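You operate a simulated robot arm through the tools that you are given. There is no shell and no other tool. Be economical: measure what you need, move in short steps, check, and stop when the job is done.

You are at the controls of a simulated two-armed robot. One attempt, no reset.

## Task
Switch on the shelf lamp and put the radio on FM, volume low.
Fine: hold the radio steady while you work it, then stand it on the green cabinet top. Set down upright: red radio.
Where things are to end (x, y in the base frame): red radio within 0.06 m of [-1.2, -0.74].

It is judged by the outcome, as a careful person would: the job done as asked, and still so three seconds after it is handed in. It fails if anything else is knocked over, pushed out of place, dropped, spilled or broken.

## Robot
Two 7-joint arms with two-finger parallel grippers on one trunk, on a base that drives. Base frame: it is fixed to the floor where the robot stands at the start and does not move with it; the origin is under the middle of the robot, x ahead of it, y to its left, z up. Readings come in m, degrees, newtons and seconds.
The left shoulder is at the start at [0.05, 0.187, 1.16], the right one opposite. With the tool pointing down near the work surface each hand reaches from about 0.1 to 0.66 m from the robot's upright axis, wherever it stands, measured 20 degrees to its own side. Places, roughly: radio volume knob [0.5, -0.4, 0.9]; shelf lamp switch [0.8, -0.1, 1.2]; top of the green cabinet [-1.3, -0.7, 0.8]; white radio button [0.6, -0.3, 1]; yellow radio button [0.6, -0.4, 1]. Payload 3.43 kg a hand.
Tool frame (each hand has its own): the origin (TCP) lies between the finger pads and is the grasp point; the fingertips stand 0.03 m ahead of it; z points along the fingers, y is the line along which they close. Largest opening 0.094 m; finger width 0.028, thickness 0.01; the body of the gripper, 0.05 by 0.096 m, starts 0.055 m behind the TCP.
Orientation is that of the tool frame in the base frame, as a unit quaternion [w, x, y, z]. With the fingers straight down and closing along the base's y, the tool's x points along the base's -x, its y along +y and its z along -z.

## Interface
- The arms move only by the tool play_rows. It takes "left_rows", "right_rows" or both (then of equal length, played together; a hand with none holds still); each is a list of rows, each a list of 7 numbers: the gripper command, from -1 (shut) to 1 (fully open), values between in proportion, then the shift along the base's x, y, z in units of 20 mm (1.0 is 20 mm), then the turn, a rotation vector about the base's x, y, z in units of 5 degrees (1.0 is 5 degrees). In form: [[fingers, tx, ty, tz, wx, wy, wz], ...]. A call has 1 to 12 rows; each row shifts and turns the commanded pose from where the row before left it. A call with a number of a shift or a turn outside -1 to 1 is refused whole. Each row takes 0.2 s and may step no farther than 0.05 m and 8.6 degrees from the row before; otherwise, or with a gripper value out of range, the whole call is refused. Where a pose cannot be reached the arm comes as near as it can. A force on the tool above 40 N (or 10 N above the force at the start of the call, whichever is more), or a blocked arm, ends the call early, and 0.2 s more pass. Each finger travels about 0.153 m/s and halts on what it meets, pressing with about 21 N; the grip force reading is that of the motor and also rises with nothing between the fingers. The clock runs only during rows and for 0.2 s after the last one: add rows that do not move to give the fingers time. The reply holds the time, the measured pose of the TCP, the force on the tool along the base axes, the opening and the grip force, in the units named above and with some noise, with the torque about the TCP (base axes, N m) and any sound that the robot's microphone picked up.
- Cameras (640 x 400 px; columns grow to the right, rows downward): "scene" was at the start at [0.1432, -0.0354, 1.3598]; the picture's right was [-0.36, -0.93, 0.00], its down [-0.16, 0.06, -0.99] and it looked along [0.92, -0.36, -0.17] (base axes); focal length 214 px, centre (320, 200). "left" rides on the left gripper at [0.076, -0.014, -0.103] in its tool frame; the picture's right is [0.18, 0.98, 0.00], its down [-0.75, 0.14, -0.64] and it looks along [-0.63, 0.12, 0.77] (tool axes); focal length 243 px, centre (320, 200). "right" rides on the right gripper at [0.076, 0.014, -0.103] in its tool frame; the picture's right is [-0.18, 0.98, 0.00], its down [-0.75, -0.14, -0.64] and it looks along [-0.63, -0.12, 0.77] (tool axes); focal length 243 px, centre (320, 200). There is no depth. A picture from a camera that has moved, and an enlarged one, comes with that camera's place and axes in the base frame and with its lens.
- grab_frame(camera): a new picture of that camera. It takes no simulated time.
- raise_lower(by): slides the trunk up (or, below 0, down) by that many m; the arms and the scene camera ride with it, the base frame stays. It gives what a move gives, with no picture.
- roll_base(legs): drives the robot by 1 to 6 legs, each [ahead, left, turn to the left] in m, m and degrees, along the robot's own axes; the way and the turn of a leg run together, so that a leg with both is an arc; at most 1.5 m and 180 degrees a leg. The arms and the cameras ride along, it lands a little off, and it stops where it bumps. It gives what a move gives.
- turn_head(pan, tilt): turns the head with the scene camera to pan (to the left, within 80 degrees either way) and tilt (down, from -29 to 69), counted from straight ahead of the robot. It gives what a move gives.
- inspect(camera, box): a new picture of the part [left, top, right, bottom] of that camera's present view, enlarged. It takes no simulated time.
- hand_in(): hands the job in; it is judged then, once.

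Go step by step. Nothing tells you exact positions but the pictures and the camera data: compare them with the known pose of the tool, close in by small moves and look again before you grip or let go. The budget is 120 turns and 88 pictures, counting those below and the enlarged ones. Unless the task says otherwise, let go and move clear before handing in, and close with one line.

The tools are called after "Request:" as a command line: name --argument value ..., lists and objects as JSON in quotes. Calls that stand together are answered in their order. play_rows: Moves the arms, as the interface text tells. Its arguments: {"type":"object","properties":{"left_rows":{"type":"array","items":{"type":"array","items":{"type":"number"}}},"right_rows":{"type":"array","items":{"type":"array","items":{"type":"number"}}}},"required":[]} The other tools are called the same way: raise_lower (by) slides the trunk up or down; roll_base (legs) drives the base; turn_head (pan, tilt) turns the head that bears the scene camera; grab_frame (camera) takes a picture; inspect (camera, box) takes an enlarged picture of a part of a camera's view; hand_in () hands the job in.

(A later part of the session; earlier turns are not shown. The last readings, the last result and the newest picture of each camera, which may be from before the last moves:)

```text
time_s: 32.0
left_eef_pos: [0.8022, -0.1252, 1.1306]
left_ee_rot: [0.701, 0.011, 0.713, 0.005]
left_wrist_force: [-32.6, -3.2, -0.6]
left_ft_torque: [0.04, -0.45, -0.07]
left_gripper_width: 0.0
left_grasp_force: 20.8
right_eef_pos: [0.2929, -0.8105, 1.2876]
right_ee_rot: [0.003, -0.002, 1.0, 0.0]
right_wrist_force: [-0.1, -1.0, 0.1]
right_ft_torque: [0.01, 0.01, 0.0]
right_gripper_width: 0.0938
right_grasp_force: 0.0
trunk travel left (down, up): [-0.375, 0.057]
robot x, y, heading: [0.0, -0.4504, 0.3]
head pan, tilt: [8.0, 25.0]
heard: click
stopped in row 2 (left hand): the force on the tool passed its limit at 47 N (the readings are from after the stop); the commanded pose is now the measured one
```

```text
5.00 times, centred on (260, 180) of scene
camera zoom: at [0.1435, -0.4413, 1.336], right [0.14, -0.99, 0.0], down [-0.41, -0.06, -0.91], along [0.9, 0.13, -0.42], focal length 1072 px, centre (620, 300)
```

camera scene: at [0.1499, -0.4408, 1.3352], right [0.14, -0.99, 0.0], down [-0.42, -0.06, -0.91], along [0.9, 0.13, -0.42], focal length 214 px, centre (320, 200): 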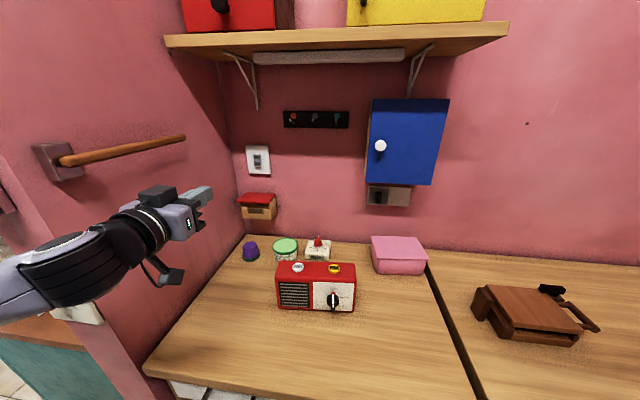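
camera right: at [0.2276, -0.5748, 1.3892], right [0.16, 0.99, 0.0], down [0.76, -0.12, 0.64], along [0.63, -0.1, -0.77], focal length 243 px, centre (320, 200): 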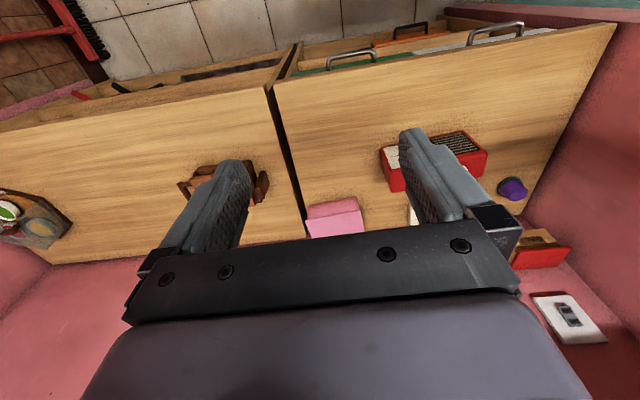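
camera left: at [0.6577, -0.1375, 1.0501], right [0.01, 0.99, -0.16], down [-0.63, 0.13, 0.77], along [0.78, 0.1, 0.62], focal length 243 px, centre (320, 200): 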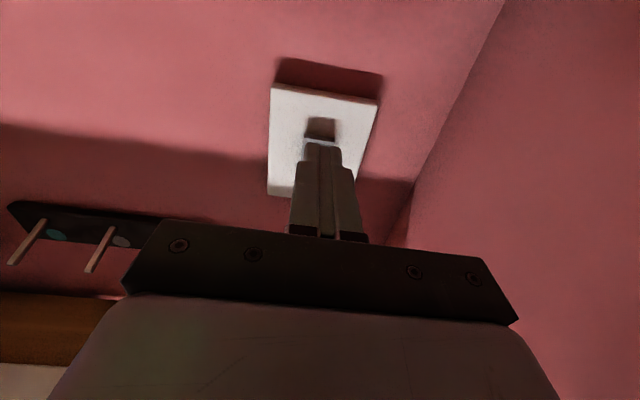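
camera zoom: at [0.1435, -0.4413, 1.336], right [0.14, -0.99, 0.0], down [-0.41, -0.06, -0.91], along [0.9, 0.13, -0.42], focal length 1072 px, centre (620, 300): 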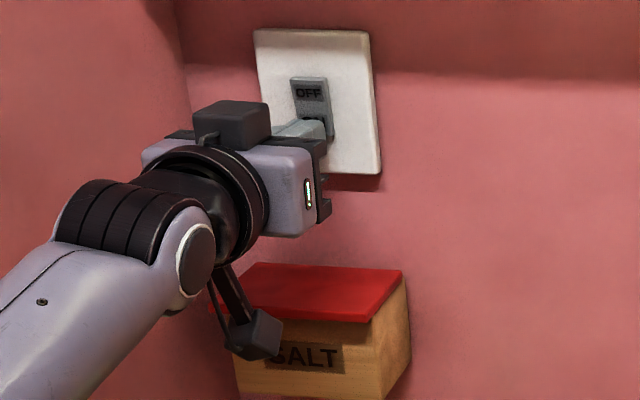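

A click was heard and ON is pressed in. I'll back straight out and check the lamp.

Request:
play_rows --left_rows '[[-1, -1, 0, 0, 0, 0, 0], [-1, -1, 0, 0, 0, 0, 0], [-1, -1, 0, 0, 0, 0, 0], [-1, -1, 0, 0, 0, 0, 0], [-1, -1, 0, 0, 0, 0, 0], [-1, -1, 0, 0, 0, 0, 0], [-1, -1, 0, 0, 0, 0, 0], [-1, -1, 0, 0, 0, 0, 0], [-1, -1, 0, 0, 0, 0, 0], [-1, -1, 0, 0, 0, 0, 0], [-1, -1, 0, 0, 0, 0, 0], [-1, -1, 0, 0, 0, 0, 0]]'

Request:
grab_frame --camera "scene"

```text
time_s: 34.6
left_eef_pos: [0.5656, -0.1253, 1.1247]
left_ee_rot: [0.698, 0.011, 0.716, 0.005]
left_wrist_force: [-0.2, 0.0, 0.2]
left_ft_torque: [0.01, -0.01, -0.02]
left_gripper_width: 0.0001
left_grasp_force: 20.9
right_eef_pos: [0.2975, -0.8098, 1.2877]
right_ee_rot: [-0.001, -0.002, 1.0, 0.0]
right_wrist_force: [-0.4, 0.0, -0.1]
right_ft_torque: [0.0, -0.02, -0.05]
right_gripper_width: 0.0941
right_grasp_force: 0.1
trunk travel left (down, up): [-0.375, 0.057]
robot x, y, heading: [0.0014, -0.4541, 0.2]
head pan, tilt: [8.0, 25.0]
```

```text
54 pictures are left
camera scene: at [0.1488, -0.4409, 1.3352], right [0.14, -0.99, 0.0], down [-0.42, -0.06, -0.91], along [0.9, 0.13, -0.42], focal length 214 px, centre (320, 200)
```

scene: 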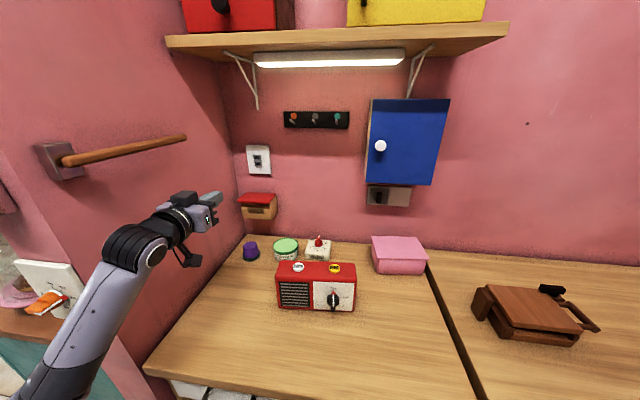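

The lamp is lit. Now I'll withdraw the left hand and turn it back to point down.

Request:
play_rows --left_rows '[[-1, -1, -0.8, 0.2, 0, 0.3, 0], [-1, -1, -0.8, 0.3, 0, 1, 0], [-1, -0.8, -0.6, 0.4, 0, 1, 0], [-1, -0.6, -0.5, 0.4, 0, 1, 0], [-1, -0.6, -0.5, 0.4, 0, 1, 0], [-1, -0.6, -0.5, 0.4, 0, 1, 0], [-1, -0.6, -0.5, 0.4, 0, 1, 0], [-1, -0.6, -0.5, 0.4, 0, 1, 0], [-1, -0.6, -0.5, 0.4, 0, 1, 0], [-1, -0.6, -0.5, 0.4, 0, 1, 0], [-1, -0.3, -0.5, 0.4, 0, 1, 0], [-1, -0.3, -0.3, 0.4, 0, 1, 0]]'

Request:
play_rows --left_rows '[[0, 0, -0.3, 0, 0, 1, 0], [0, 0, -0.3, 0, 0, 1, 0], [0, 0, -0.3, 0, 0, 1, 0], [0, 0, -0.3, 0, 0, 1, 0], [0, 0, -0.3, 0, 0, 1, 0], [0, 0, -0.3, 0, 0, 1, 0], [0, 0, 0, 0, 0, 0.5, 0]]'

Request:
play_rows --left_rows '[[1, 0.6, 0.1, -0.4, 0, 0, -1], [1, 0.6, 0.1, -0.4, 0, 0, -1], [1, 0.6, 0.1, -0.4, 0, 0, -1], [1, 0.6, 0.1, -0.4, 0, 0, -1], [1, 0.6, 0.1, -0.4, 0, 0, -1], [1, 0.6, 0.1, -0.4, 0, 0, -1], [1, 0.6, 0.1, -0.4, 0, 0, -1], [1, 0.6, 0.1, -0.4, 0, 0, -1]]'

Request:
grab_frame --camera "scene"

```text
time_s: 37.2
left_eef_pos: [0.4132, -0.2568, 1.2173]
left_ee_rot: [0.276, 0.012, 0.961, -0.001]
left_wrist_force: [0.8, -0.6, 0.4]
left_ft_torque: [-0.02, 0.01, -0.01]
left_gripper_width: 0.0
left_grasp_force: 21.0
right_eef_pos: [0.2972, -0.8108, 1.2874]
right_ee_rot: [0.002, -0.002, 1.0, 0.0]
right_wrist_force: [-0.5, -0.1, 0.4]
right_ft_torque: [0.01, -0.01, -0.03]
right_gripper_width: 0.0939
right_grasp_force: 0.1
trunk travel left (down, up): [-0.375, 0.057]
robot x, y, heading: [0.0024, -0.4517, -0.0]
head pan, tilt: [8.0, 25.0]
```

```text
time_s: 38.9
left_eef_pos: [0.4148, -0.2916, 1.2167]
left_ee_rot: [-0.005, 0.011, 1.0, -0.005]
left_wrist_force: [0.3, -0.2, 0.1]
left_ft_torque: [-0.02, -0.01, -0.02]
left_gripper_width: 0.0471
left_grasp_force: 0.0
right_eef_pos: [0.2992, -0.81, 1.2876]
right_ee_rot: [-0.001, -0.002, 1.0, 0.0]
right_wrist_force: [0.9, 0.1, -0.1]
right_ft_torque: [0.0, 0.0, 0.02]
right_gripper_width: 0.0942
right_grasp_force: 0.1
trunk travel left (down, up): [-0.375, 0.057]
robot x, y, heading: [-0.0006, -0.4544, 0.1]
head pan, tilt: [8.0, 25.0]
```

```text
time_s: 40.6
left_eef_pos: [0.5106, -0.2768, 1.1511]
left_ee_rot: [-0.005, 0.355, 0.935, -0.003]
left_wrist_force: [-0.3, 0.1, -0.3]
left_ft_torque: [-0.01, -0.02, -0.02]
left_gripper_width: 0.0939
left_grasp_force: 0.1
right_eef_pos: [0.298, -0.8105, 1.2869]
right_ee_rot: [0.0, -0.002, 1.0, 0.0]
right_wrist_force: [-0.3, 0.6, 0.5]
right_ft_torque: [0.0, -0.06, -0.01]
right_gripper_width: 0.094
right_grasp_force: 0.0
trunk travel left (down, up): [-0.375, 0.057]
robot x, y, heading: [0.0025, -0.452, 0.1]
head pan, tilt: [8.0, 25.0]
```

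```text
53 pictures are left
camera scene: at [0.1492, -0.4409, 1.3352], right [0.14, -0.99, 0.0], down [-0.42, -0.06, -0.91], along [0.9, 0.13, -0.42], focal length 214 px, centre (320, 200)
```

scene: 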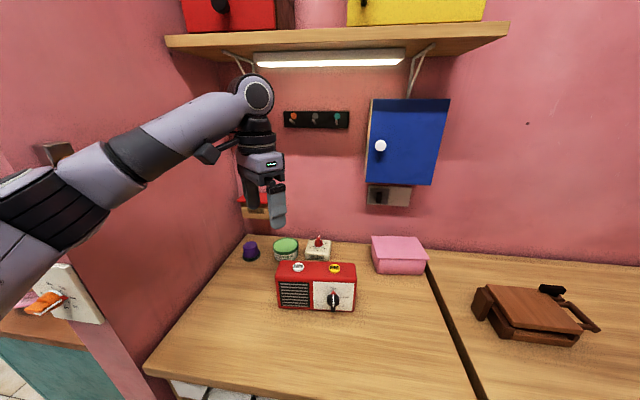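

Request:
play_rows --left_rows '[[1, 0.17, -0.12, -0.4, 0, 0, -1], [1, 0.17, -0.12, -0.4, 0, 0, -1], [1, 0.17, -0.12, -0.4, 0, 0, -1], [1, 0.17, -0.12, -0.4, 0, 0, -1], [1, 0.17, -0.12, -0.4, 0, 0, -1], [1, 0.17, -0.12, -0.4, 0, 0, -1], [1, 0.17, -0.12, -0.4, 0, 0, -1], [1, 0.17, -0.12, -0.4, 0, 0, -1], [1, 0.17, -0.12, -0.4, 0, 0, -0.6]]'

Request:
grab_frame --camera "scene"

Request:
grab_frame --camera "left"

```text
time_s: 42.6
left_eef_pos: [0.5424, -0.2962, 1.0795]
left_ee_rot: [-0.006, 0.672, 0.74, -0.001]
left_wrist_force: [-0.1, 0.1, 0.5]
left_ft_torque: [-0.03, -0.04, 0.0]
left_gripper_width: 0.0941
left_grasp_force: 0.1
right_eef_pos: [0.2988, -0.8106, 1.2873]
right_ee_rot: [0.001, -0.002, 1.0, 0.0]
right_wrist_force: [0.7, -0.6, -0.1]
right_ft_torque: [-0.02, -0.02, 0.01]
right_gripper_width: 0.094
right_grasp_force: 0.1
trunk travel left (down, up): [-0.375, 0.057]
robot x, y, heading: [0.0027, -0.4526, 0.0]
head pan, tilt: [8.0, 25.0]
```

```text
52 pictures are left
camera scene: at [0.1491, -0.4409, 1.3352], right [0.14, -0.99, 0.0], down [-0.42, -0.06, -0.91], along [0.9, 0.13, -0.42], focal length 214 px, centre (320, 200)
```

scene: 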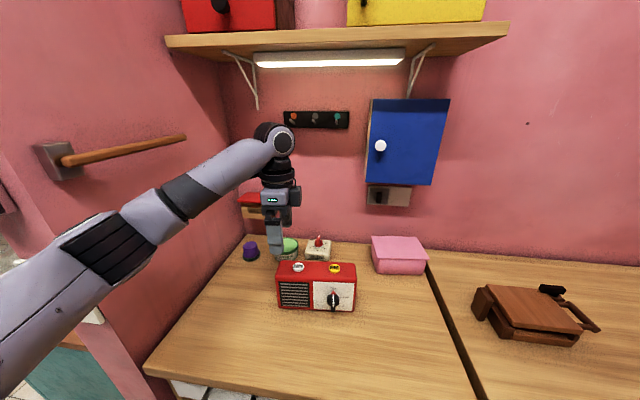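

```text
51 pictures are left
camera left: at [0.5221, -0.222, 1.1816], right [0.96, 0.28, -0.01], down [0.22, -0.74, 0.64], along [0.17, -0.61, -0.77], focal length 243 px, centre (320, 200)
```

left: 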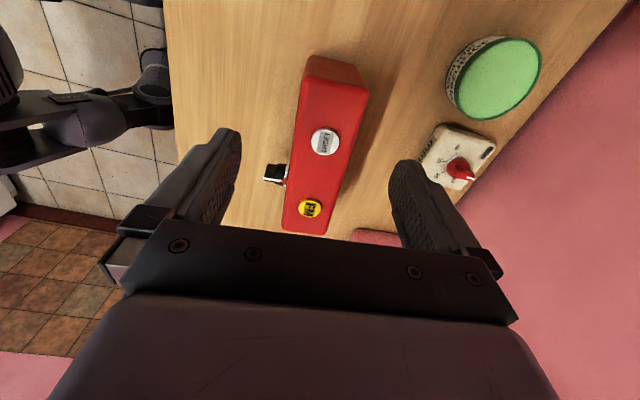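

The left hand is aligned over the radio's end; the radio is tilted about 5.5° with its left end at y≈-0.274. I'll descend and grip around the end, keeping off the LIGHT button.

Request:
play_rows --left_rows '[[1, 0.3, 0.15, -0.8, 0, 0, 0], [1, 0, 0, -1, 0, 0, 0], [1, 0, 0, -1, 0, 0, 0], [1, 0, 0, -1, 0, 0, 0], [1, 0, 0, -1, 0, 0, 0], [1, 0, 0, -1, 0, 0, 0], [1, 0, 0, -1, 0, 0, 0], [1, 0, 0, 0, 0, 0, 0]]'

Request:
grab_frame --camera "left"

Request:
inspect --camera "scene" --box '[230, 170, 390, 320]'

```text
time_s: 44.5
left_eef_pos: [0.547, -0.2939, 0.9441]
left_ee_rot: [-0.005, 0.671, 0.742, -0.001]
left_wrist_force: [0.3, -0.2, -0.1]
left_ft_torque: [0.02, -0.01, 0.01]
left_gripper_width: 0.094
left_grasp_force: 0.1
right_eef_pos: [0.2983, -0.8108, 1.2873]
right_ee_rot: [-0.001, -0.002, 1.0, 0.0]
right_wrist_force: [-0.7, -0.4, 0.8]
right_ft_torque: [0.01, -0.02, 0.01]
right_gripper_width: 0.0938
right_grasp_force: 0.1
trunk travel left (down, up): [-0.375, 0.057]
robot x, y, heading: [-0.002, -0.4542, -0.0]
head pan, tilt: [8.0, 25.0]
```

```text
50 pictures are left
camera left: at [0.5278, -0.2193, 1.0464], right [0.96, 0.28, -0.01], down [0.22, -0.74, 0.64], along [0.17, -0.61, -0.77], focal length 243 px, centre (320, 200)
```

left: 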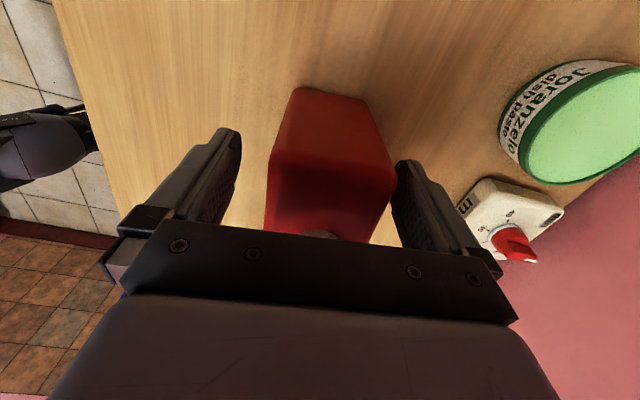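

```text
2.67 times, centred on (310, 245) of scene
camera zoom: at [0.1489, -0.441, 1.3352], right [0.14, -0.99, 0.0], down [-0.42, -0.06, -0.91], along [0.9, 0.13, -0.42], focal length 572 px, centre (347, 80)
```

zoom: 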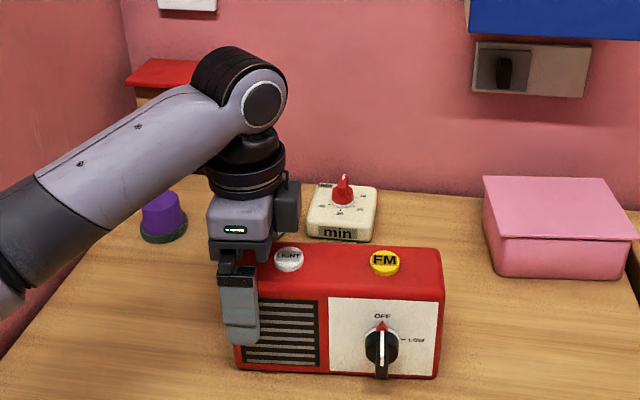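

Request:
play_rows --left_rows '[[1, 0.25, 0.1, -0.3, 0, 0, 0], [0.3, 0, 0, 0, 0, 0, 0], [0.1, 0, 0, 0, 0, 0, 0], [-0.2, 0, 0, 0, 0, 0, 0], [-1, 0, 0, 0, 0, 0, 0], [-1, 0, 0, 0, 0, 0, 0], [-1, 0, 0, 0, 0, 0, 0]]'

Request:
inspect --camera "scene" --box '[270, 240, 370, 320]'

```text
time_s: 46.0
left_eef_pos: [0.5511, -0.2925, 0.9382]
left_ee_rot: [-0.005, 0.671, 0.741, -0.001]
left_wrist_force: [-0.3, 0.5, -0.2]
left_ft_torque: [0.3, -0.13, -0.15]
left_gripper_width: 0.0685
left_grasp_force: 21.1
right_eef_pos: [0.2977, -0.8103, 1.2854]
right_ee_rot: [0.001, -0.002, 1.0, 0.0]
right_wrist_force: [-0.3, 0.4, 0.1]
right_ft_torque: [0.01, 0.01, -0.02]
right_gripper_width: 0.0941
right_grasp_force: 0.1
trunk travel left (down, up): [-0.375, 0.057]
robot x, y, heading: [0.0025, -0.4533, 0.2]
head pan, tilt: [8.0, 25.0]
```

```text
5.00 times, centred on (320, 280) of scene
camera zoom: at [0.149, -0.4408, 1.3352], right [0.14, -0.99, 0.0], down [-0.42, -0.06, -0.91], along [0.9, 0.13, -0.42], focal length 1072 px, centre (320, -200)
```

zoom: 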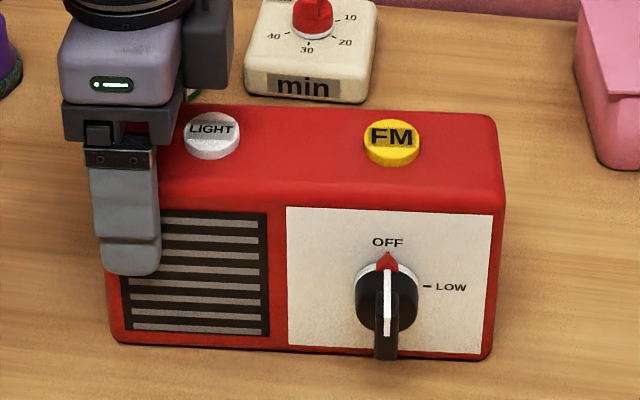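

The radio is held firmly (grip 21 N, width 0.0685). Now I'll bring the closed right hand over FM, tilted forward slightly.

Request:
play_rows --right_rows '[[-1, 0.6, 0.9, -0.5, 0, 0, 0], [-1, 0.6, 0.9, -0.5, 0, 0, 0], [-1, 0.6, 0.9, -0.5, 0, 0, 0], [-1, 0.6, 0.9, -0.5, 0, 0, 0], [-1, 0.6, 0.9, -0.5, 0, 0, 0], [-1, 0.6, 0.9, -0.5, 0, 0, 0], [-1, 0.6, 0.9, -0.5, 0, 0, 0], [-1, 0.6, 0.9, -0.5, 0, 0, 0], [-1, 0.6, 0.9, -0.5, 0, -1, 0], [-1, 0.6, 0.9, -0.5, 0, -1, 0], [-1, 0.6, 0.9, -0.5, 0, -1, 0], [-1, 0.6, 0.9, -0.5, 0, -1, 0]]'

Request:
play_rows --right_rows '[[-1, 0.8, 0.9, -0.5, 0, 0, 0], [-1, 0.8, 0.9, -0.5, 0, 0, 0], [-1, 0.8, 0.9, -0.5, 0, 0, 0], [-1, 0.8, 0.9, -0.5, 0, 0, 0], [-1, 0.8, 0.9, -0.5, 0, 0, 0], [-1, 0.8, 0.9, -0.5, 0, 0, 0], [-1, 0.8, 0.9, -0.5, 0, 0, 0]]'

Request:
grab_frame --camera "right"

Request:
grab_frame --camera "scene"

```text
time_s: 48.6
left_eef_pos: [0.5526, -0.2933, 0.9378]
left_ee_rot: [-0.006, 0.671, 0.741, -0.001]
left_wrist_force: [-1.0, -1.0, -0.1]
left_ft_torque: [-0.08, -0.09, -0.24]
left_gripper_width: 0.0686
left_grasp_force: 20.7
right_eef_pos: [0.4424, -0.5922, 1.1664]
right_ee_rot: [0.176, -0.001, 0.984, 0.0]
right_wrist_force: [0.2, 0.9, 0.8]
right_ft_torque: [-0.02, -0.02, 0.0]
right_gripper_width: 0.0003
right_grasp_force: 21.3
trunk travel left (down, up): [-0.375, 0.057]
robot x, y, heading: [-0.0008, -0.4533, 0.1]
head pan, tilt: [8.0, 25.0]
```

```text
time_s: 50.2
left_eef_pos: [0.552, -0.291, 0.9379]
left_ee_rot: [-0.005, 0.671, 0.742, -0.001]
left_wrist_force: [1.1, 2.2, 0.6]
left_ft_torque: [0.27, -0.28, -0.14]
left_gripper_width: 0.0686
left_grasp_force: 20.6
right_eef_pos: [0.4616, -0.5924, 1.1583]
right_ee_rot: [0.174, -0.002, 0.985, -0.001]
right_wrist_force: [0.0, 0.2, -0.3]
right_ft_torque: [-0.02, 0.02, 0.05]
right_gripper_width: 0.0
right_grasp_force: 20.8
right hand out of reach, approached as far as the arm can: row 1, 2, 3, 4, 5, 6, 7
trunk travel left (down, up): [-0.375, 0.057]
robot x, y, heading: [-0.0005, -0.4549, 0.0]
head pan, tilt: [8.0, 25.0]
```

```text
47 pictures are left
camera right: at [0.3549, -0.5784, 1.2285], right [0.17, 0.98, 0.06], down [0.49, -0.14, 0.86], along [0.86, -0.12, -0.5], focal length 243 px, centre (320, 200)
```

right: 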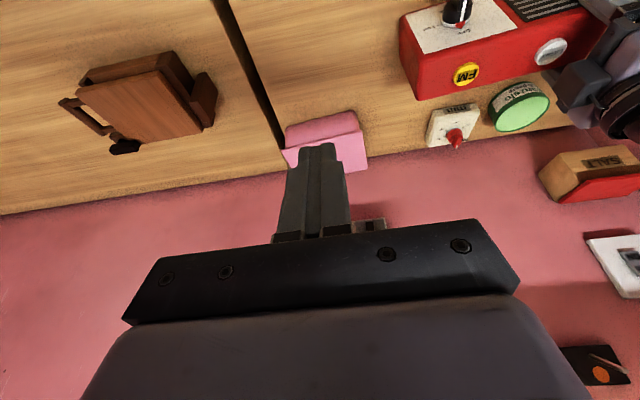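

```text
46 pictures are left
camera scene: at [0.149, -0.4407, 1.3352], right [0.14, -0.99, 0.0], down [-0.42, -0.06, -0.91], along [0.9, 0.13, -0.42], focal length 214 px, centre (320, 200)
```

scene: 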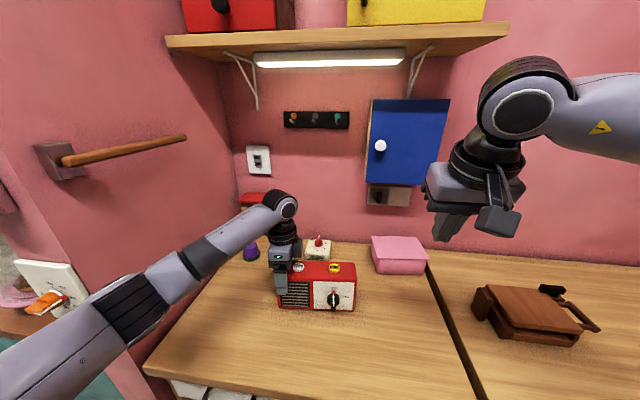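

The right wrist hit a joint limit with that tilt. I'll undo the tilt and move over in smaller parts.

Request:
play_rows --right_rows '[[-1, 0, 0, 0, 0, 1, 0], [-1, 0, 0, 0, 0, 1, 0], [-1, 0, 0.3, 0, 0, 1, 0], [-1, 0, 0.5, 0, 0, 1, 0], [-1, 0, 0.9, 0, 0, 0, 0], [-1, 0, 0.9, 0, 0, 0, 0]]'

Request:
play_rows --right_rows '[[-1, 0.3, 0.9, -0.4, 0, 0, 0], [-1, 0.3, 0.9, -0.4, 0, 0, 0], [-1, 0.3, 0.9, -0.4, 0, 0, 0], [-1, 0.3, 0.9, -0.4, 0, 0, 0]]'

```text
time_s: 51.6
left_eef_pos: [0.5524, -0.2928, 0.9374]
left_ee_rot: [-0.005, 0.671, 0.741, -0.001]
left_wrist_force: [1.0, -1.9, 0.5]
left_ft_torque: [0.31, -0.26, -0.13]
left_gripper_width: 0.0683
left_grasp_force: 21.0
right_eef_pos: [0.4682, -0.6151, 1.1642]
right_ee_rot: [0.087, 0.001, 0.996, 0.0]
right_wrist_force: [0.0, -0.7, -0.2]
right_ft_torque: [-0.01, -0.01, -0.01]
right_gripper_width: 0.0
right_grasp_force: 20.7
right hand out of reach, approached as far as the arm can: row 1, 2, 3, 4, 5, 6
trunk travel left (down, up): [-0.375, 0.057]
robot x, y, heading: [0.0027, -0.4535, 0.2]
head pan, tilt: [8.0, 25.0]
```

```text
time_s: 52.6
left_eef_pos: [0.552, -0.2921, 0.9376]
left_ee_rot: [-0.006, 0.672, 0.741, -0.001]
left_wrist_force: [-1.0, -0.8, 0.1]
left_ft_torque: [-0.32, -0.17, -0.31]
left_gripper_width: 0.0685
left_grasp_force: 21.5
right_eef_pos: [0.4643, -0.6077, 1.1536]
right_ee_rot: [0.09, 0.001, 0.996, 0.002]
right_wrist_force: [0.0, 0.4, 0.0]
right_ft_torque: [-0.01, 0.02, -0.01]
right_gripper_width: 0.0002
right_grasp_force: 21.2
right hand out of reach, approached as far as the arm can: row 1, 2, 3, 4
trunk travel left (down, up): [-0.375, 0.057]
robot x, y, heading: [0.0034, -0.4518, 0.0]
head pan, tilt: [8.0, 25.0]
```

The right hand is stuck in a joint-limit posture. I'll back up a little, then yaw it to a more natural angle as I did with the left hand.

Request:
play_rows --right_rows '[[-1, -1, -1, 0.3, 0, 0, 0], [-1, -1, -1, 0.3, 0, 0, 0], [-1, -1, -1, 0.3, 0, 0, 0], [-1, -1, -1, 0.3, 0, 0, 0], [-1, -1, -1, 0.3, 0, 0, 0], [-1, -1, -1, 0.3, 0, 0, 0], [-1, -1, -1, 0.3, 0, 0, 0], [-1, -1, -1, 0.3, 0, 0, 0], [-1, -1, -1, 0.3, 0, 0, 0]]'

```text
time_s: 54.6
left_eef_pos: [0.5512, -0.2932, 0.938]
left_ee_rot: [-0.007, 0.671, 0.741, -0.002]
left_wrist_force: [-1.7, -1.4, 1.1]
left_ft_torque: [0.25, -0.04, 0.01]
left_gripper_width: 0.0685
left_grasp_force: 21.0
right_eef_pos: [0.2836, -0.7901, 1.2083]
right_ee_rot: [0.088, 0.0, 0.996, 0.0]
right_wrist_force: [0.8, 0.5, -0.5]
right_ft_torque: [-0.04, -0.01, 0.0]
right_gripper_width: 0.0001
right_grasp_force: 20.8
trunk travel left (down, up): [-0.375, 0.057]
robot x, y, heading: [0.0036, -0.4568, 0.4]
head pan, tilt: [8.0, 25.0]
```

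Request:
play_rows --right_rows '[[-1, 0.6, 0.9, 0, 0, 1, 0], [-1, 0.6, 0.9, 0, 0, 1, 0], [-1, 0.6, 0.9, 0, 0, 0, 1], [-1, 0.6, 0.9, 0, 0, 0, 1], [-1, 0.6, 0.9, 0, 0, 0, 1], [-1, 0.6, 0.9, 0, 0, 0, 1], [-1, 0.6, 0.9, 0, 0, 0, 1], [-1, 0.6, 0.9, 0, 0, 0, 1], [-1, 0.6, 0.9, 0, 0, 0, 1], [-1, 0.6, 0.9, -0.3, 0, 0, 1], [-1, 0.6, 0.9, -0.3, 0, 0, 1], [-1, 0.6, 0.5, -0.3, 0, 0, 1]]'

Request:
grab_frame --camera "scene"

```text
time_s: 57.2
left_eef_pos: [0.5525, -0.2924, 0.9384]
left_ee_rot: [-0.005, 0.672, 0.74, -0.001]
left_wrist_force: [-0.6, -0.2, -0.3]
left_ft_torque: [-0.01, -0.19, -0.19]
left_gripper_width: 0.0689
left_grasp_force: 21.6
right_eef_pos: [0.4118, -0.6154, 1.1972]
right_ee_rot: [0.0, -0.423, 0.906, 0.0]
right_wrist_force: [0.0, -0.3, 0.6]
right_ft_torque: [0.0, -0.01, -0.04]
right_gripper_width: 0.0001
right_grasp_force: 20.9
right hand out of reach, approached as far as the arm can: row 10, 11, 12
trunk travel left (down, up): [-0.375, 0.057]
robot x, y, heading: [0.0025, -0.4526, 0.2]
head pan, tilt: [8.0, 25.0]
```

```text
45 pictures are left
camera scene: at [0.1489, -0.441, 1.3352], right [0.14, -0.99, 0.0], down [-0.42, -0.06, -0.91], along [0.9, 0.13, -0.42], focal length 214 px, centre (320, 200)
```

scene: 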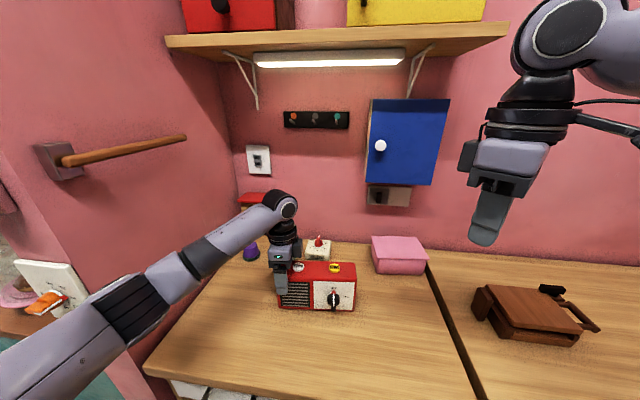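

The right arm is in an elbow-up posture that can't reach inward. I'll retreat and re-enter with the hand pointing forward, which the knob needs anyway.

Request:
play_rows --right_rows '[[-1, -0.6, -0.5, -0.2, 0, 0, -1], [-1, -0.6, -0.5, -0.2, 0, 0, -1], [-1, -0.6, -0.5, -0.2, 0, 0, -1], [-1, -0.6, -0.5, -0.2, 0, 0, -1], [-1, -0.6, -0.5, -0.2, 0, 0, -1], [-1, -0.6, -0.5, -0.2, 0, 0, -1], [-1, -0.4, 0, -0.4, 0, 0, -1], [-1, 0, 0, -0.4, 0, 0, -1], [-1, 0, 0, -0.4, 0, 0, -1], [-1, 0, 0, -0.4, 0, 0, -1]]'

Request:
play_rows --right_rows '[[-1, 0, 0, 0, 0, -1, 0], [-1, 0, 0, 0, 0, -1, 0], [-1, 0, 0, 0, 0, -1, 0], [-1, 0, 0, 0, 0, -1, 0], [-1, 0, 0, 0, 0, -1, 0], [-1, 0, 0, 0, 0, -1, 0], [-1, 0, 0, 0, 0, -1, 0], [-1, 0, 0, 0, 0, -1, 0], [-1, 0, 0, 0, 0, -1, 0], [-1, 0, 0, 0, 0, -1, 0], [-1, 0, 0, 0, 0, -1, 0], [-1, 0, 0, 0, 0, -1, 0]]'

Request:
turn_head --pan -25 --tilt 25

Request:
grab_frame --camera "scene"

```text
time_s: 59.5
left_eef_pos: [0.5521, -0.2923, 0.9389]
left_ee_rot: [-0.006, 0.672, 0.741, -0.001]
left_wrist_force: [-0.2, -1.4, 0.2]
left_ft_torque: [-0.24, -0.11, -0.09]
left_gripper_width: 0.0685
left_grasp_force: 20.4
right_eef_pos: [0.3302, -0.6743, 1.1406]
right_ee_rot: [0.0, 0.002, 1.0, 0.001]
right_wrist_force: [0.5, 0.5, 0.7]
right_ft_torque: [0.01, 0.04, 0.01]
right_gripper_width: 0.0001
right_grasp_force: 20.7
trunk travel left (down, up): [-0.375, 0.057]
robot x, y, heading: [-0.0015, -0.4524, -0.1]
head pan, tilt: [8.0, 25.0]
```

```text
time_s: 62.0
left_eef_pos: [0.5518, -0.2917, 0.9377]
left_ee_rot: [-0.006, 0.671, 0.742, 0.0]
left_wrist_force: [-1.1, -1.1, 0.8]
left_ft_torque: [0.02, -0.16, -0.08]
left_gripper_width: 0.0685
left_grasp_force: 21.4
right_eef_pos: [0.3923, -0.6603, 1.1876]
right_ee_rot: [0.501, 0.0, 0.865, 0.001]
right_wrist_force: [-0.3, -0.1, 0.6]
right_ft_torque: [0.0, 0.0, -0.02]
right_gripper_width: 0.0001
right_grasp_force: 21.1
right hand out of reach, approached as far as the arm can: row 8, 9, 10, 11, 12
trunk travel left (down, up): [-0.375, 0.057]
robot x, y, heading: [-0.0007, -0.4521, 0.2]
head pan, tilt: [8.0, 25.0]
```

```text
time_s: 63.0
left_eef_pos: [0.552, -0.2914, 0.9385]
left_ee_rot: [-0.005, 0.671, 0.741, 0.0]
left_wrist_force: [-0.5, -0.2, 1.2]
left_ft_torque: [0.06, -0.14, -0.14]
left_gripper_width: 0.0682
left_grasp_force: 20.9
right_eef_pos: [0.3931, -0.6605, 1.1881]
right_ee_rot: [0.5, 0.001, 0.866, 0.0]
right_wrist_force: [-0.1, -0.5, -0.4]
right_ft_torque: [-0.03, 0.03, -0.01]
right_gripper_width: 0.0
right_grasp_force: 21.0
trunk travel left (down, up): [-0.375, 0.057]
robot x, y, heading: [0.0015, -0.457, 0.4]
head pan, tilt: [-25.0, 25.0]
```

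```text
44 pictures are left
camera scene: at [0.1412, -0.4928, 1.3352], right [-0.42, -0.91, 0.0], down [-0.38, 0.18, -0.91], along [0.82, -0.38, -0.42], focal length 214 px, centre (320, 200)
```

scene: 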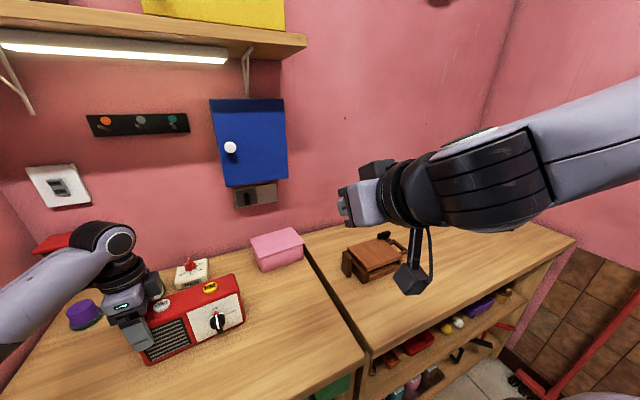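

Request:
play_rows --right_rows '[[-1, 0.3, 0.6, -0.8, 0, 0, 0], [-1, 0.3, 0.6, -0.8, 0, 0, 0], [-1, 0.3, 0.6, -0.8, 0, 0, 0], [-1, 0.3, 0.6, -0.8, 0, 0, 0], [-1, 0.3, 0.6, -0.8, 0, 0, 0], [-1, 0.3, 0.6, -0.8, 0, 0, 0]]'

```text
time_s: 64.4
left_eef_pos: [0.5519, -0.2921, 0.9386]
left_ee_rot: [-0.006, 0.671, 0.741, -0.002]
left_wrist_force: [-1.9, -0.9, 0.1]
left_ft_torque: [0.14, -0.14, -0.19]
left_gripper_width: 0.0685
left_grasp_force: 20.9
right_eef_pos: [0.4279, -0.59, 1.0918]
right_ee_rot: [0.501, 0.0, 0.866, 0.001]
right_wrist_force: [-0.9, 0.1, 0.3]
right_ft_torque: [0.01, -0.01, 0.0]
right_gripper_width: 0.0002
right_grasp_force: 20.8
trunk travel left (down, up): [-0.375, 0.057]
robot x, y, heading: [0.0032, -0.4526, 0.0]
head pan, tilt: [-25.0, 25.0]
```

That works. I'll continue to just above FM with the fingers pointing forward and down.

Request:
play_rows --right_rows '[[-1, 0.4, 0.9, -0.2, 0, 0, 0], [-1, 0.4, 0.9, -0.2, 0, 0, 0], [-1, 0.4, 0.9, -0.2, 0, 0, 0], [-1, 0.4, 0.9, -0.2, 0, 0, 0], [-1, 0.4, 0.9, -0.2, 0, 0, 0], [-1, 0.5, 0.9, -0.3, 0, 0, 0], [-1, 0.6, 0.9, -0.3, 0, 0, 0], [-1, 0.6, 0.9, -0.4, 0, 0, 0], [-1, 0.6, 0.9, -0.4, 0, 0, 0]]'

Request:
turn_head --pan 8 --tilt 25

Request:
grab_frame --camera "scene"

Request:
grab_frame --camera "right"

```text
time_s: 66.4
left_eef_pos: [0.5519, -0.2923, 0.9397]
left_ee_rot: [-0.006, 0.671, 0.741, 0.0]
left_wrist_force: [0.7, -0.5, 1.3]
left_ft_torque: [0.11, -0.21, -0.15]
left_gripper_width: 0.0686
left_grasp_force: 21.5
right_eef_pos: [0.4947, -0.5745, 1.0836]
right_ee_rot: [0.501, -0.001, 0.866, 0.002]
right_wrist_force: [0.5, 0.3, 0.4]
right_ft_torque: [0.0, 0.05, -0.02]
right_gripper_width: 0.0
right_grasp_force: 20.4
right hand out of reach, approached as far as the arm can: row 2, 3, 4, 5, 6, 7, 8, 9
trunk travel left (down, up): [-0.375, 0.057]
robot x, y, heading: [0.0, -0.4492, 0.3]
head pan, tilt: [-25.0, 25.0]
```

```text
time_s: 67.4
left_eef_pos: [0.5525, -0.2933, 0.9384]
left_ee_rot: [-0.005, 0.671, 0.741, -0.001]
left_wrist_force: [-0.1, 0.3, 0.9]
left_ft_torque: [0.08, -0.26, -0.08]
left_gripper_width: 0.0684
left_grasp_force: 21.1
right_eef_pos: [0.4936, -0.5745, 1.0839]
right_ee_rot: [0.5, 0.0, 0.866, 0.002]
right_wrist_force: [-0.7, -0.4, 0.1]
right_ft_torque: [-0.03, 0.01, 0.03]
right_gripper_width: 0.0
right_grasp_force: 20.8
trunk travel left (down, up): [-0.375, 0.057]
robot x, y, heading: [0.0032, -0.4533, -0.1]
head pan, tilt: [8.0, 25.0]
```

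```text
43 pictures are left
camera scene: at [0.1489, -0.4411, 1.3352], right [0.14, -0.99, 0.0], down [-0.42, -0.06, -0.91], along [0.9, 0.13, -0.42], focal length 214 px, centre (320, 200)
```

scene: 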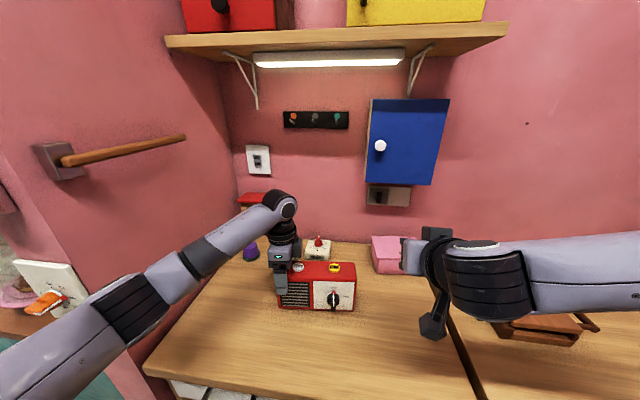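

```text
42 pictures are left
camera right: at [0.3678, -0.5612, 1.069], right [0.09, 0.98, 0.16], down [-0.18, -0.14, 0.97], along [0.98, -0.12, 0.16], focal length 243 px, centre (320, 200)
```

right: 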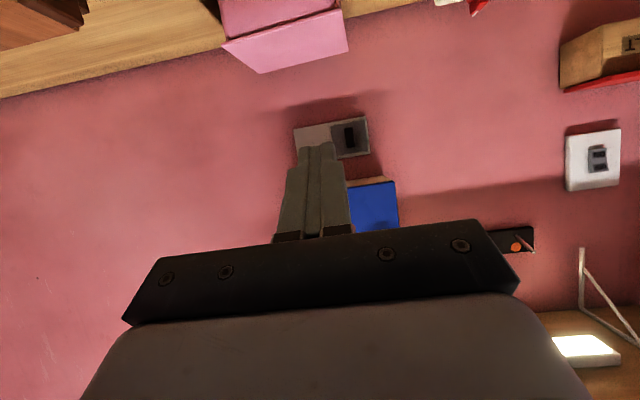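

The right hand can't come in past y≈-0.575 while pointing forward. The radio is firmly held and the counter is clear, so I'll slide it about 0.16 m to the right, where both hands work well.

Request:
play_rows --left_rows '[[-1, 0, 0, 0, 0, 0, 0], [-1, 0, 0, 0, 0, 0, 0], [-1, 0, 0, 0, 0, 0, 0], [-1, 0, 0, 0, 0, 0, 0], [-1, 0.02, -0.3, 0, 0, 0, 0], [-1, 0.02, -0.4, 0, 0, 0, 0], [-1, 0.02, -0.4, 0, 0, 0, 0], [-1, 0.02, -0.4, 0, 0, 0, 0]]' --right_rows '[[-1, -1, -0.5, 0, 0, 0, 0], [-1, -1, -0.5, 0, 0, 0, 0], [-1, -1, -0.5, 0, 0, 0, 0], [-1, -1, -0.5, 0, 0, 0, 0], [-1, 0, 0, 0, 0, 0, 0], [-1, 0, 0, 0, 0, 0, 0], [-1, 0, 0, 0, 0, 0, 0], [-1, 0, 0, 0, 0, 0, 0]]'

Request:
inspect --camera "scene" --box '[230, 170, 470, 330]'

```text
time_s: 69.2
left_eef_pos: [0.5548, -0.32, 0.9379]
left_ee_rot: [-0.005, 0.672, 0.741, -0.001]
left_wrist_force: [-1.4, 2.7, 6.3]
left_ft_torque: [0.37, -0.32, 0.06]
left_gripper_width: 0.0683
left_grasp_force: 21.1
right_eef_pos: [0.415, -0.6123, 1.0854]
right_ee_rot: [0.501, 0.0, 0.865, 0.001]
right_wrist_force: [0.2, -0.6, 0.2]
right_ft_torque: [0.01, -0.02, 0.02]
right_gripper_width: 0.0
right_grasp_force: 20.8
trunk travel left (down, up): [-0.375, 0.057]
robot x, y, heading: [0.0017, -0.448, 0.2]
head pan, tilt: [8.0, 25.0]
```

```text
2.50 times, centred on (350, 250) of scene
camera zoom: at [0.1482, -0.4408, 1.3353], right [0.14, -0.99, 0.0], down [-0.42, -0.06, -0.91], along [0.9, 0.13, -0.42], focal length 536 px, centre (245, 75)
```

zoom: 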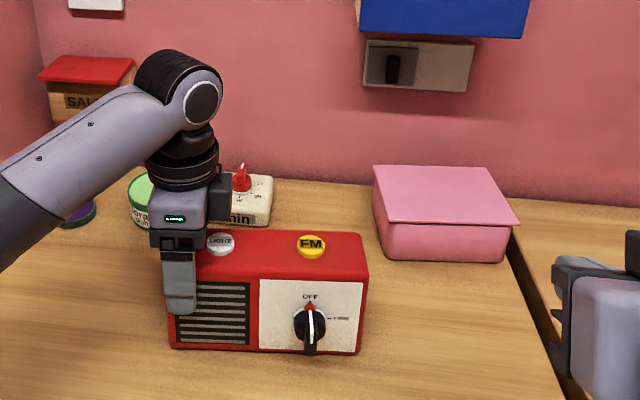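

Sliding is smooth, so I'll continue, easing slightly towards the robot to clear the pink box.

Request:
play_rows --left_rows '[[-1, -0.15, -0.55, 0, 0, 0, 0], [-1, -0.15, -0.55, 0, 0, 0, 0], [-1, -0.15, -0.55, 0, 0, 0, 0], [-1, -0.15, -0.55, 0, 0, 0, 0], [-1, -0.15, -0.55, 0, 0, 0, 0], [-1, -0.15, -0.55, 0, 0, 0, 0], [-1, -0.15, -0.55, 0, 0, 0, 0], [-1, -0.15, -0.55, 0, 0, 0, 0], [-1, -0.15, -0.55, 0, 0, 0, 0], [-1, -0.15, -0.55, 0, 0, 0, 0], [-1, -0.15, -0.55, 0, 0, 0, 0], [-1, -0.15, -0.55, 0, 0, 0, 0]]'

Request:
inspect --camera "scene" --box '[270, 170, 510, 330]'

```text
time_s: 71.8
left_eef_pos: [0.5168, -0.4546, 0.9373]
left_ee_rot: [-0.006, 0.672, 0.741, -0.001]
left_wrist_force: [-0.5, 1.5, 3.3]
left_ft_torque: [0.18, -0.32, 0.17]
left_gripper_width: 0.0686
left_grasp_force: 21.1
right_eef_pos: [0.4161, -0.612, 1.0839]
right_ee_rot: [0.501, -0.001, 0.866, 0.001]
right_wrist_force: [0.5, 0.8, 0.8]
right_ft_torque: [-0.01, 0.03, 0.05]
right_gripper_width: 0.0001
right_grasp_force: 21.3
trunk travel left (down, up): [-0.375, 0.057]
robot x, y, heading: [0.0015, -0.453, 0.2]
head pan, tilt: [8.0, 25.0]
```

```text
2.50 times, centred on (390, 250) of scene
camera zoom: at [0.1486, -0.4408, 1.3352], right [0.14, -0.99, 0.0], down [-0.42, -0.06, -0.91], along [0.9, 0.13, -0.42], focal length 536 px, centre (145, 75)
```

zoom: 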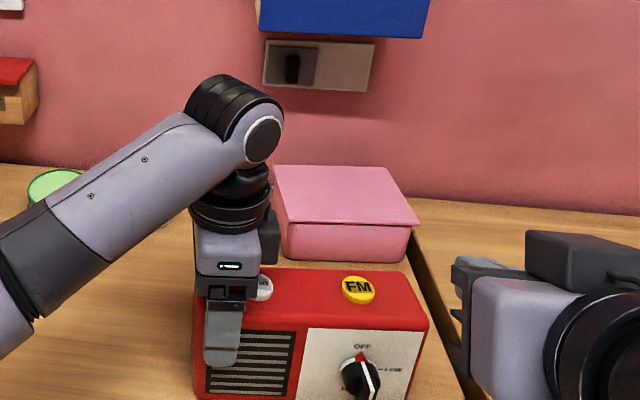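

FM is now near [0.522, -0.575, 0.965]. I'll bring the right fingertip over it.

Request:
play_rows --right_rows '[[-1, 0.7, 0.3, 0, 0, 0, 0], [-1, 0.7, 0.3, 0, 0, 0, 0], [-1, 0.7, 0.3, -0.3, 0, 0, 0], [-1, 0.7, 0.3, -0.5, 0, 0, 0], [-1, 0.7, 0.3, -0.6, 0, 0, 0], [-1, 0.7, 0.3, -0.8, 0, 0, 0], [-1, 0.2, 0, -0.8, 0, 0, 0], [-1, 0, 0, 0, 0, 0, 0]]'

Request:
inspect --camera "scene" --box '[330, 220, 450, 320]'

Request:
grab_frame --camera "right"

Request:
grab_frame --camera "left"

```text
time_s: 73.6
left_eef_pos: [0.5185, -0.4544, 0.9376]
left_ee_rot: [-0.006, 0.672, 0.741, 0.0]
left_wrist_force: [-2.7, -2.0, 0.0]
left_ft_torque: [-0.09, 0.01, -0.2]
left_gripper_width: 0.0686
left_grasp_force: 21.3
right_eef_pos: [0.5013, -0.5961, 1.0323]
right_ee_rot: [0.499, -0.001, 0.866, 0.003]
right_wrist_force: [0.6, -0.4, -0.3]
right_ft_torque: [0.01, -0.01, -0.03]
right_gripper_width: 0.0
right_grasp_force: 21.3
right hand out of reach, approached as far as the arm can: row 6, 7
trunk travel left (down, up): [-0.375, 0.057]
robot x, y, heading: [0.0021, -0.4502, 0.2]
head pan, tilt: [8.0, 25.0]
```

```text
4.00 times, centred on (390, 270) of scene
camera zoom: at [0.1487, -0.4411, 1.3352], right [0.14, -0.99, 0.0], down [-0.42, -0.06, -0.91], along [0.9, 0.13, -0.42], focal length 858 px, centre (40, -80)
```

zoom: 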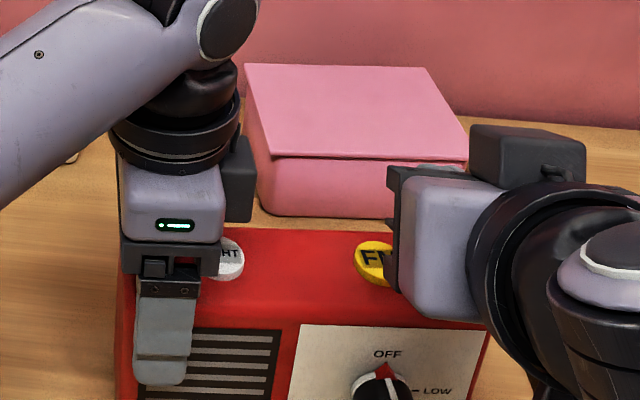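

```text
38 pictures are left
camera right: at [0.3741, -0.5818, 1.0175], right [0.09, 0.98, 0.16], down [-0.18, -0.14, 0.97], along [0.98, -0.12, 0.16], focal length 243 px, centre (320, 200)
```

right: 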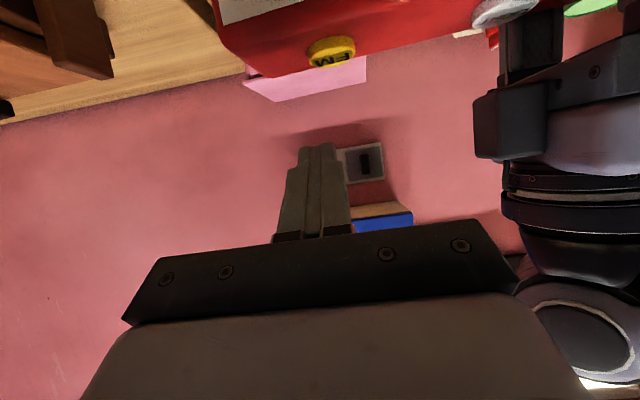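

```text
37 pictures are left
camera left: at [0.4982, -0.3799, 1.0404], right [0.96, 0.28, -0.01], down [0.22, -0.74, 0.64], along [0.17, -0.61, -0.77], focal length 243 px, centre (320, 200)
```

left: 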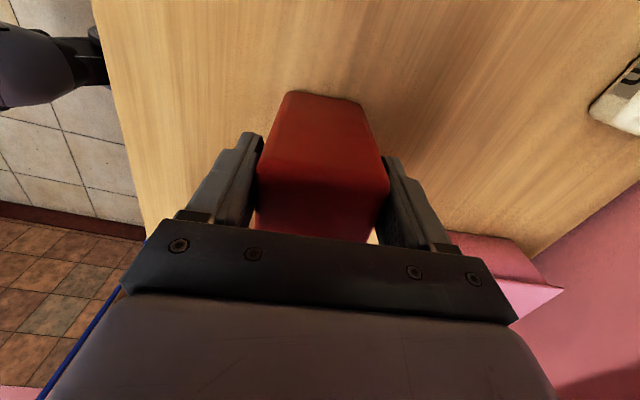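

I need about 1–2 cm further inward, so I'll yaw the hand left to ease the wrist and then lower.

Request:
play_rows --right_rows '[[-1, 0, 0, 0, 0, 0, 1], [-1, 0, 0.1, 0, 0, 0, 1], [-1, 0, 0.1, 0, 0, 0, 1], [-1, 0, 0.2, 0, 0, 0, 1], [-1, 0.1, 0.2, 0, 0, 0, 1], [-1, 0.1, 0, -0.3, 0, 0, 0], [-1, 0, 0, 0, 0, 0, 0]]'

Request:
inspect --camera "scene" --box '[330, 220, 450, 320]'

Request:
inspect --camera "right" --box '[200, 0, 440, 150]'

```text
time_s: 75.2
left_eef_pos: [0.5183, -0.4539, 0.937]
left_ee_rot: [-0.005, 0.671, 0.741, 0.0]
left_wrist_force: [0.1, -1.7, 0.4]
left_ft_torque: [-0.23, -0.12, -0.12]
left_gripper_width: 0.0686
left_grasp_force: 21.4
right_eef_pos: [0.5049, -0.5836, 1.0259]
right_ee_rot: [0.488, -0.188, 0.845, 0.109]
right_wrist_force: [0.1, -0.6, 0.0]
right_ft_torque: [0.02, 0.04, -0.01]
right_gripper_width: 0.0
right_grasp_force: 20.7
trunk travel left (down, up): [-0.375, 0.057]
robot x, y, heading: [0.0019, -0.4525, -0.0]
head pan, tilt: [8.0, 25.0]
```

```text
4.00 times, centred on (390, 270) of scene
camera zoom: at [0.1489, -0.4411, 1.3352], right [0.14, -0.99, 0.0], down [-0.42, -0.06, -0.91], along [0.9, 0.13, -0.42], focal length 858 px, centre (40, -80)
```

zoom: 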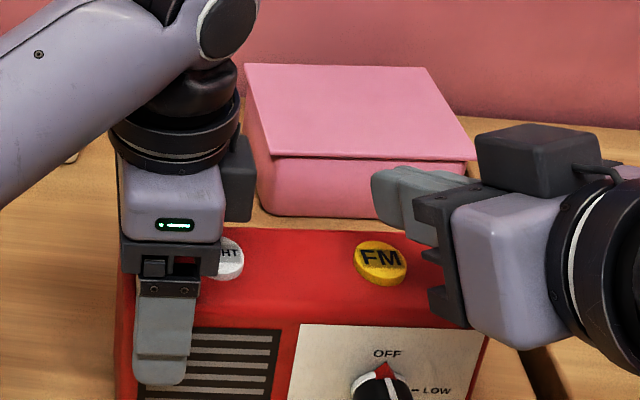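

```text
2.67 times, centred on (320, 75) of right
camera zoom: at [0.3843, -0.6252, 1.0109], right [-0.33, 0.93, 0.16], down [-0.1, -0.21, 0.97], along [0.94, 0.31, 0.16], focal length 647 px, centre (320, 533)
```

zoom: 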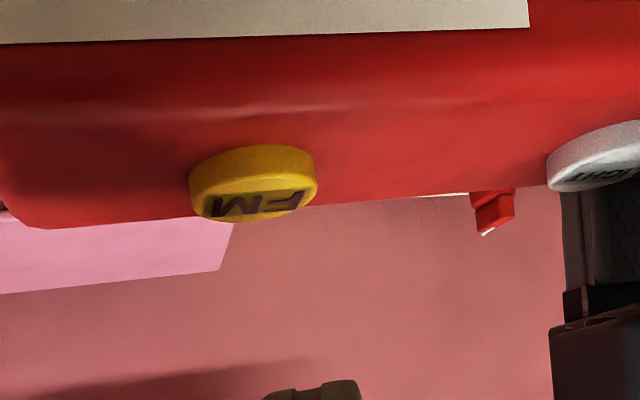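

Triangulation puts the top of FM at [0.530, -0.579, 0.957]. I'll adjust and press down slowly.

Request:
play_rows --right_rows '[[-1, 0.4, -0.15, -0.5, 0, 0, 0], [-1, 0, 0, -0.6, 0, 0, 0], [-1, 0, 0, -0.6, 0, 0, 0], [-1, 0, 0, -0.2, 0, 0, 0], [-1, 0, 0, -0.2, 0, 0, 0], [-1, 0, 0, 0, 0, 0, 0]]'

Request:
inspect --camera "scene" --box '[330, 220, 450, 320]'

```text
time_s: 76.6
left_eef_pos: [0.5175, -0.4541, 0.937]
left_ee_rot: [-0.005, 0.671, 0.742, -0.001]
left_wrist_force: [-0.6, 0.3, 0.8]
left_ft_torque: [-0.05, -0.28, -0.03]
left_gripper_width: 0.0685
left_grasp_force: 20.8
right_eef_pos: [0.5133, -0.5875, 1.0016]
right_ee_rot: [0.486, -0.187, 0.847, 0.108]
right_wrist_force: [-1.0, 0.8, 0.6]
right_ft_torque: [-0.02, 0.04, -0.01]
right_gripper_width: 0.0002
right_grasp_force: 20.8
right hand out of reach, approached as far as the arm can: row 3, 4
trunk travel left (down, up): [-0.375, 0.057]
robot x, y, heading: [0.0025, -0.4522, 0.1]
head pan, tilt: [8.0, 25.0]
```

```text
4.00 times, centred on (390, 270) of scene
camera zoom: at [0.1489, -0.4409, 1.3352], right [0.14, -0.99, 0.0], down [-0.42, -0.06, -0.91], along [0.9, 0.13, -0.42], focal length 858 px, centre (40, -80)
```

zoom: 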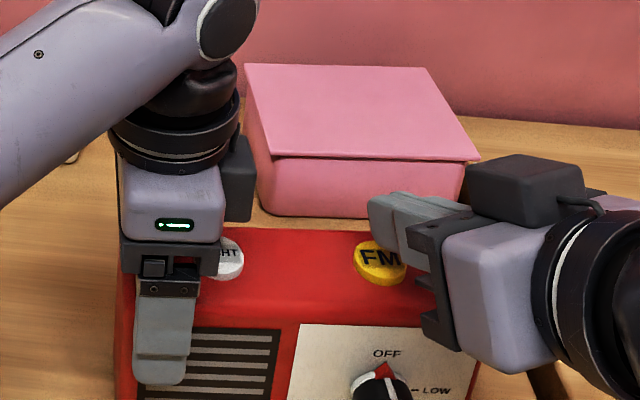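

Request:
play_rows --right_rows '[[-1, 0, -0.05, 0, 0, 0, 1], [-1, 0, -0.05, 0, 0, 0, 1], [-1, 0, -0.05, 0, 0, 0, 1], [-1, 0.05, -0.05, -0.3, 0, 0, 1], [-1, 0, 0, -0.4, 0, 0, 0], [-1, 0, 0, -0.2, 0, 0, 0], [-1, 0, 0, 0, 0, 0, 0]]'

Request:
inspect --camera "scene" --box '[330, 220, 450, 320]'

```text
time_s: 78.2
left_eef_pos: [0.5188, -0.4539, 0.938]
left_ee_rot: [-0.005, 0.671, 0.741, -0.001]
left_wrist_force: [1.1, 0.8, 1.5]
left_ft_torque: [0.26, -0.35, 0.07]
left_gripper_width: 0.0683
left_grasp_force: 21.2
right_eef_pos: [0.514, -0.591, 0.9989]
right_ee_rot: [0.461, -0.332, 0.8, 0.193]
right_wrist_force: [-0.2, 0.0, 0.0]
right_ft_torque: [0.03, 0.03, 0.03]
right_gripper_width: 0.0
right_grasp_force: 21.3
right hand out of reach, approached as far as the arm can: row 1, 5, 6
trunk travel left (down, up): [-0.375, 0.057]
robot x, y, heading: [-0.0004, -0.4549, 0.4]
head pan, tilt: [8.0, 25.0]
```

```text
4.00 times, centred on (390, 270) of scene
camera zoom: at [0.1489, -0.4408, 1.3352], right [0.14, -0.99, 0.0], down [-0.42, -0.06, -0.91], along [0.9, 0.13, -0.42], focal length 858 px, centre (40, -80)
```

zoom: 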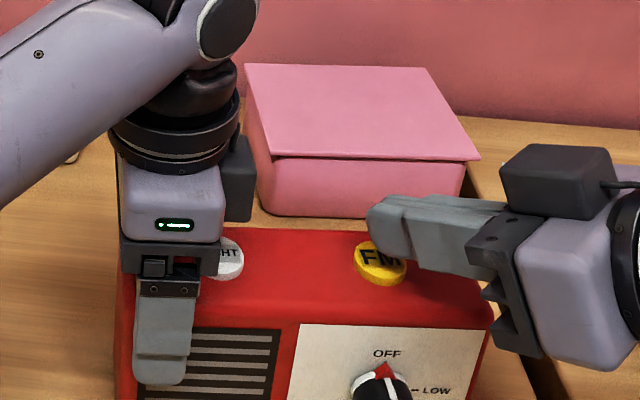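

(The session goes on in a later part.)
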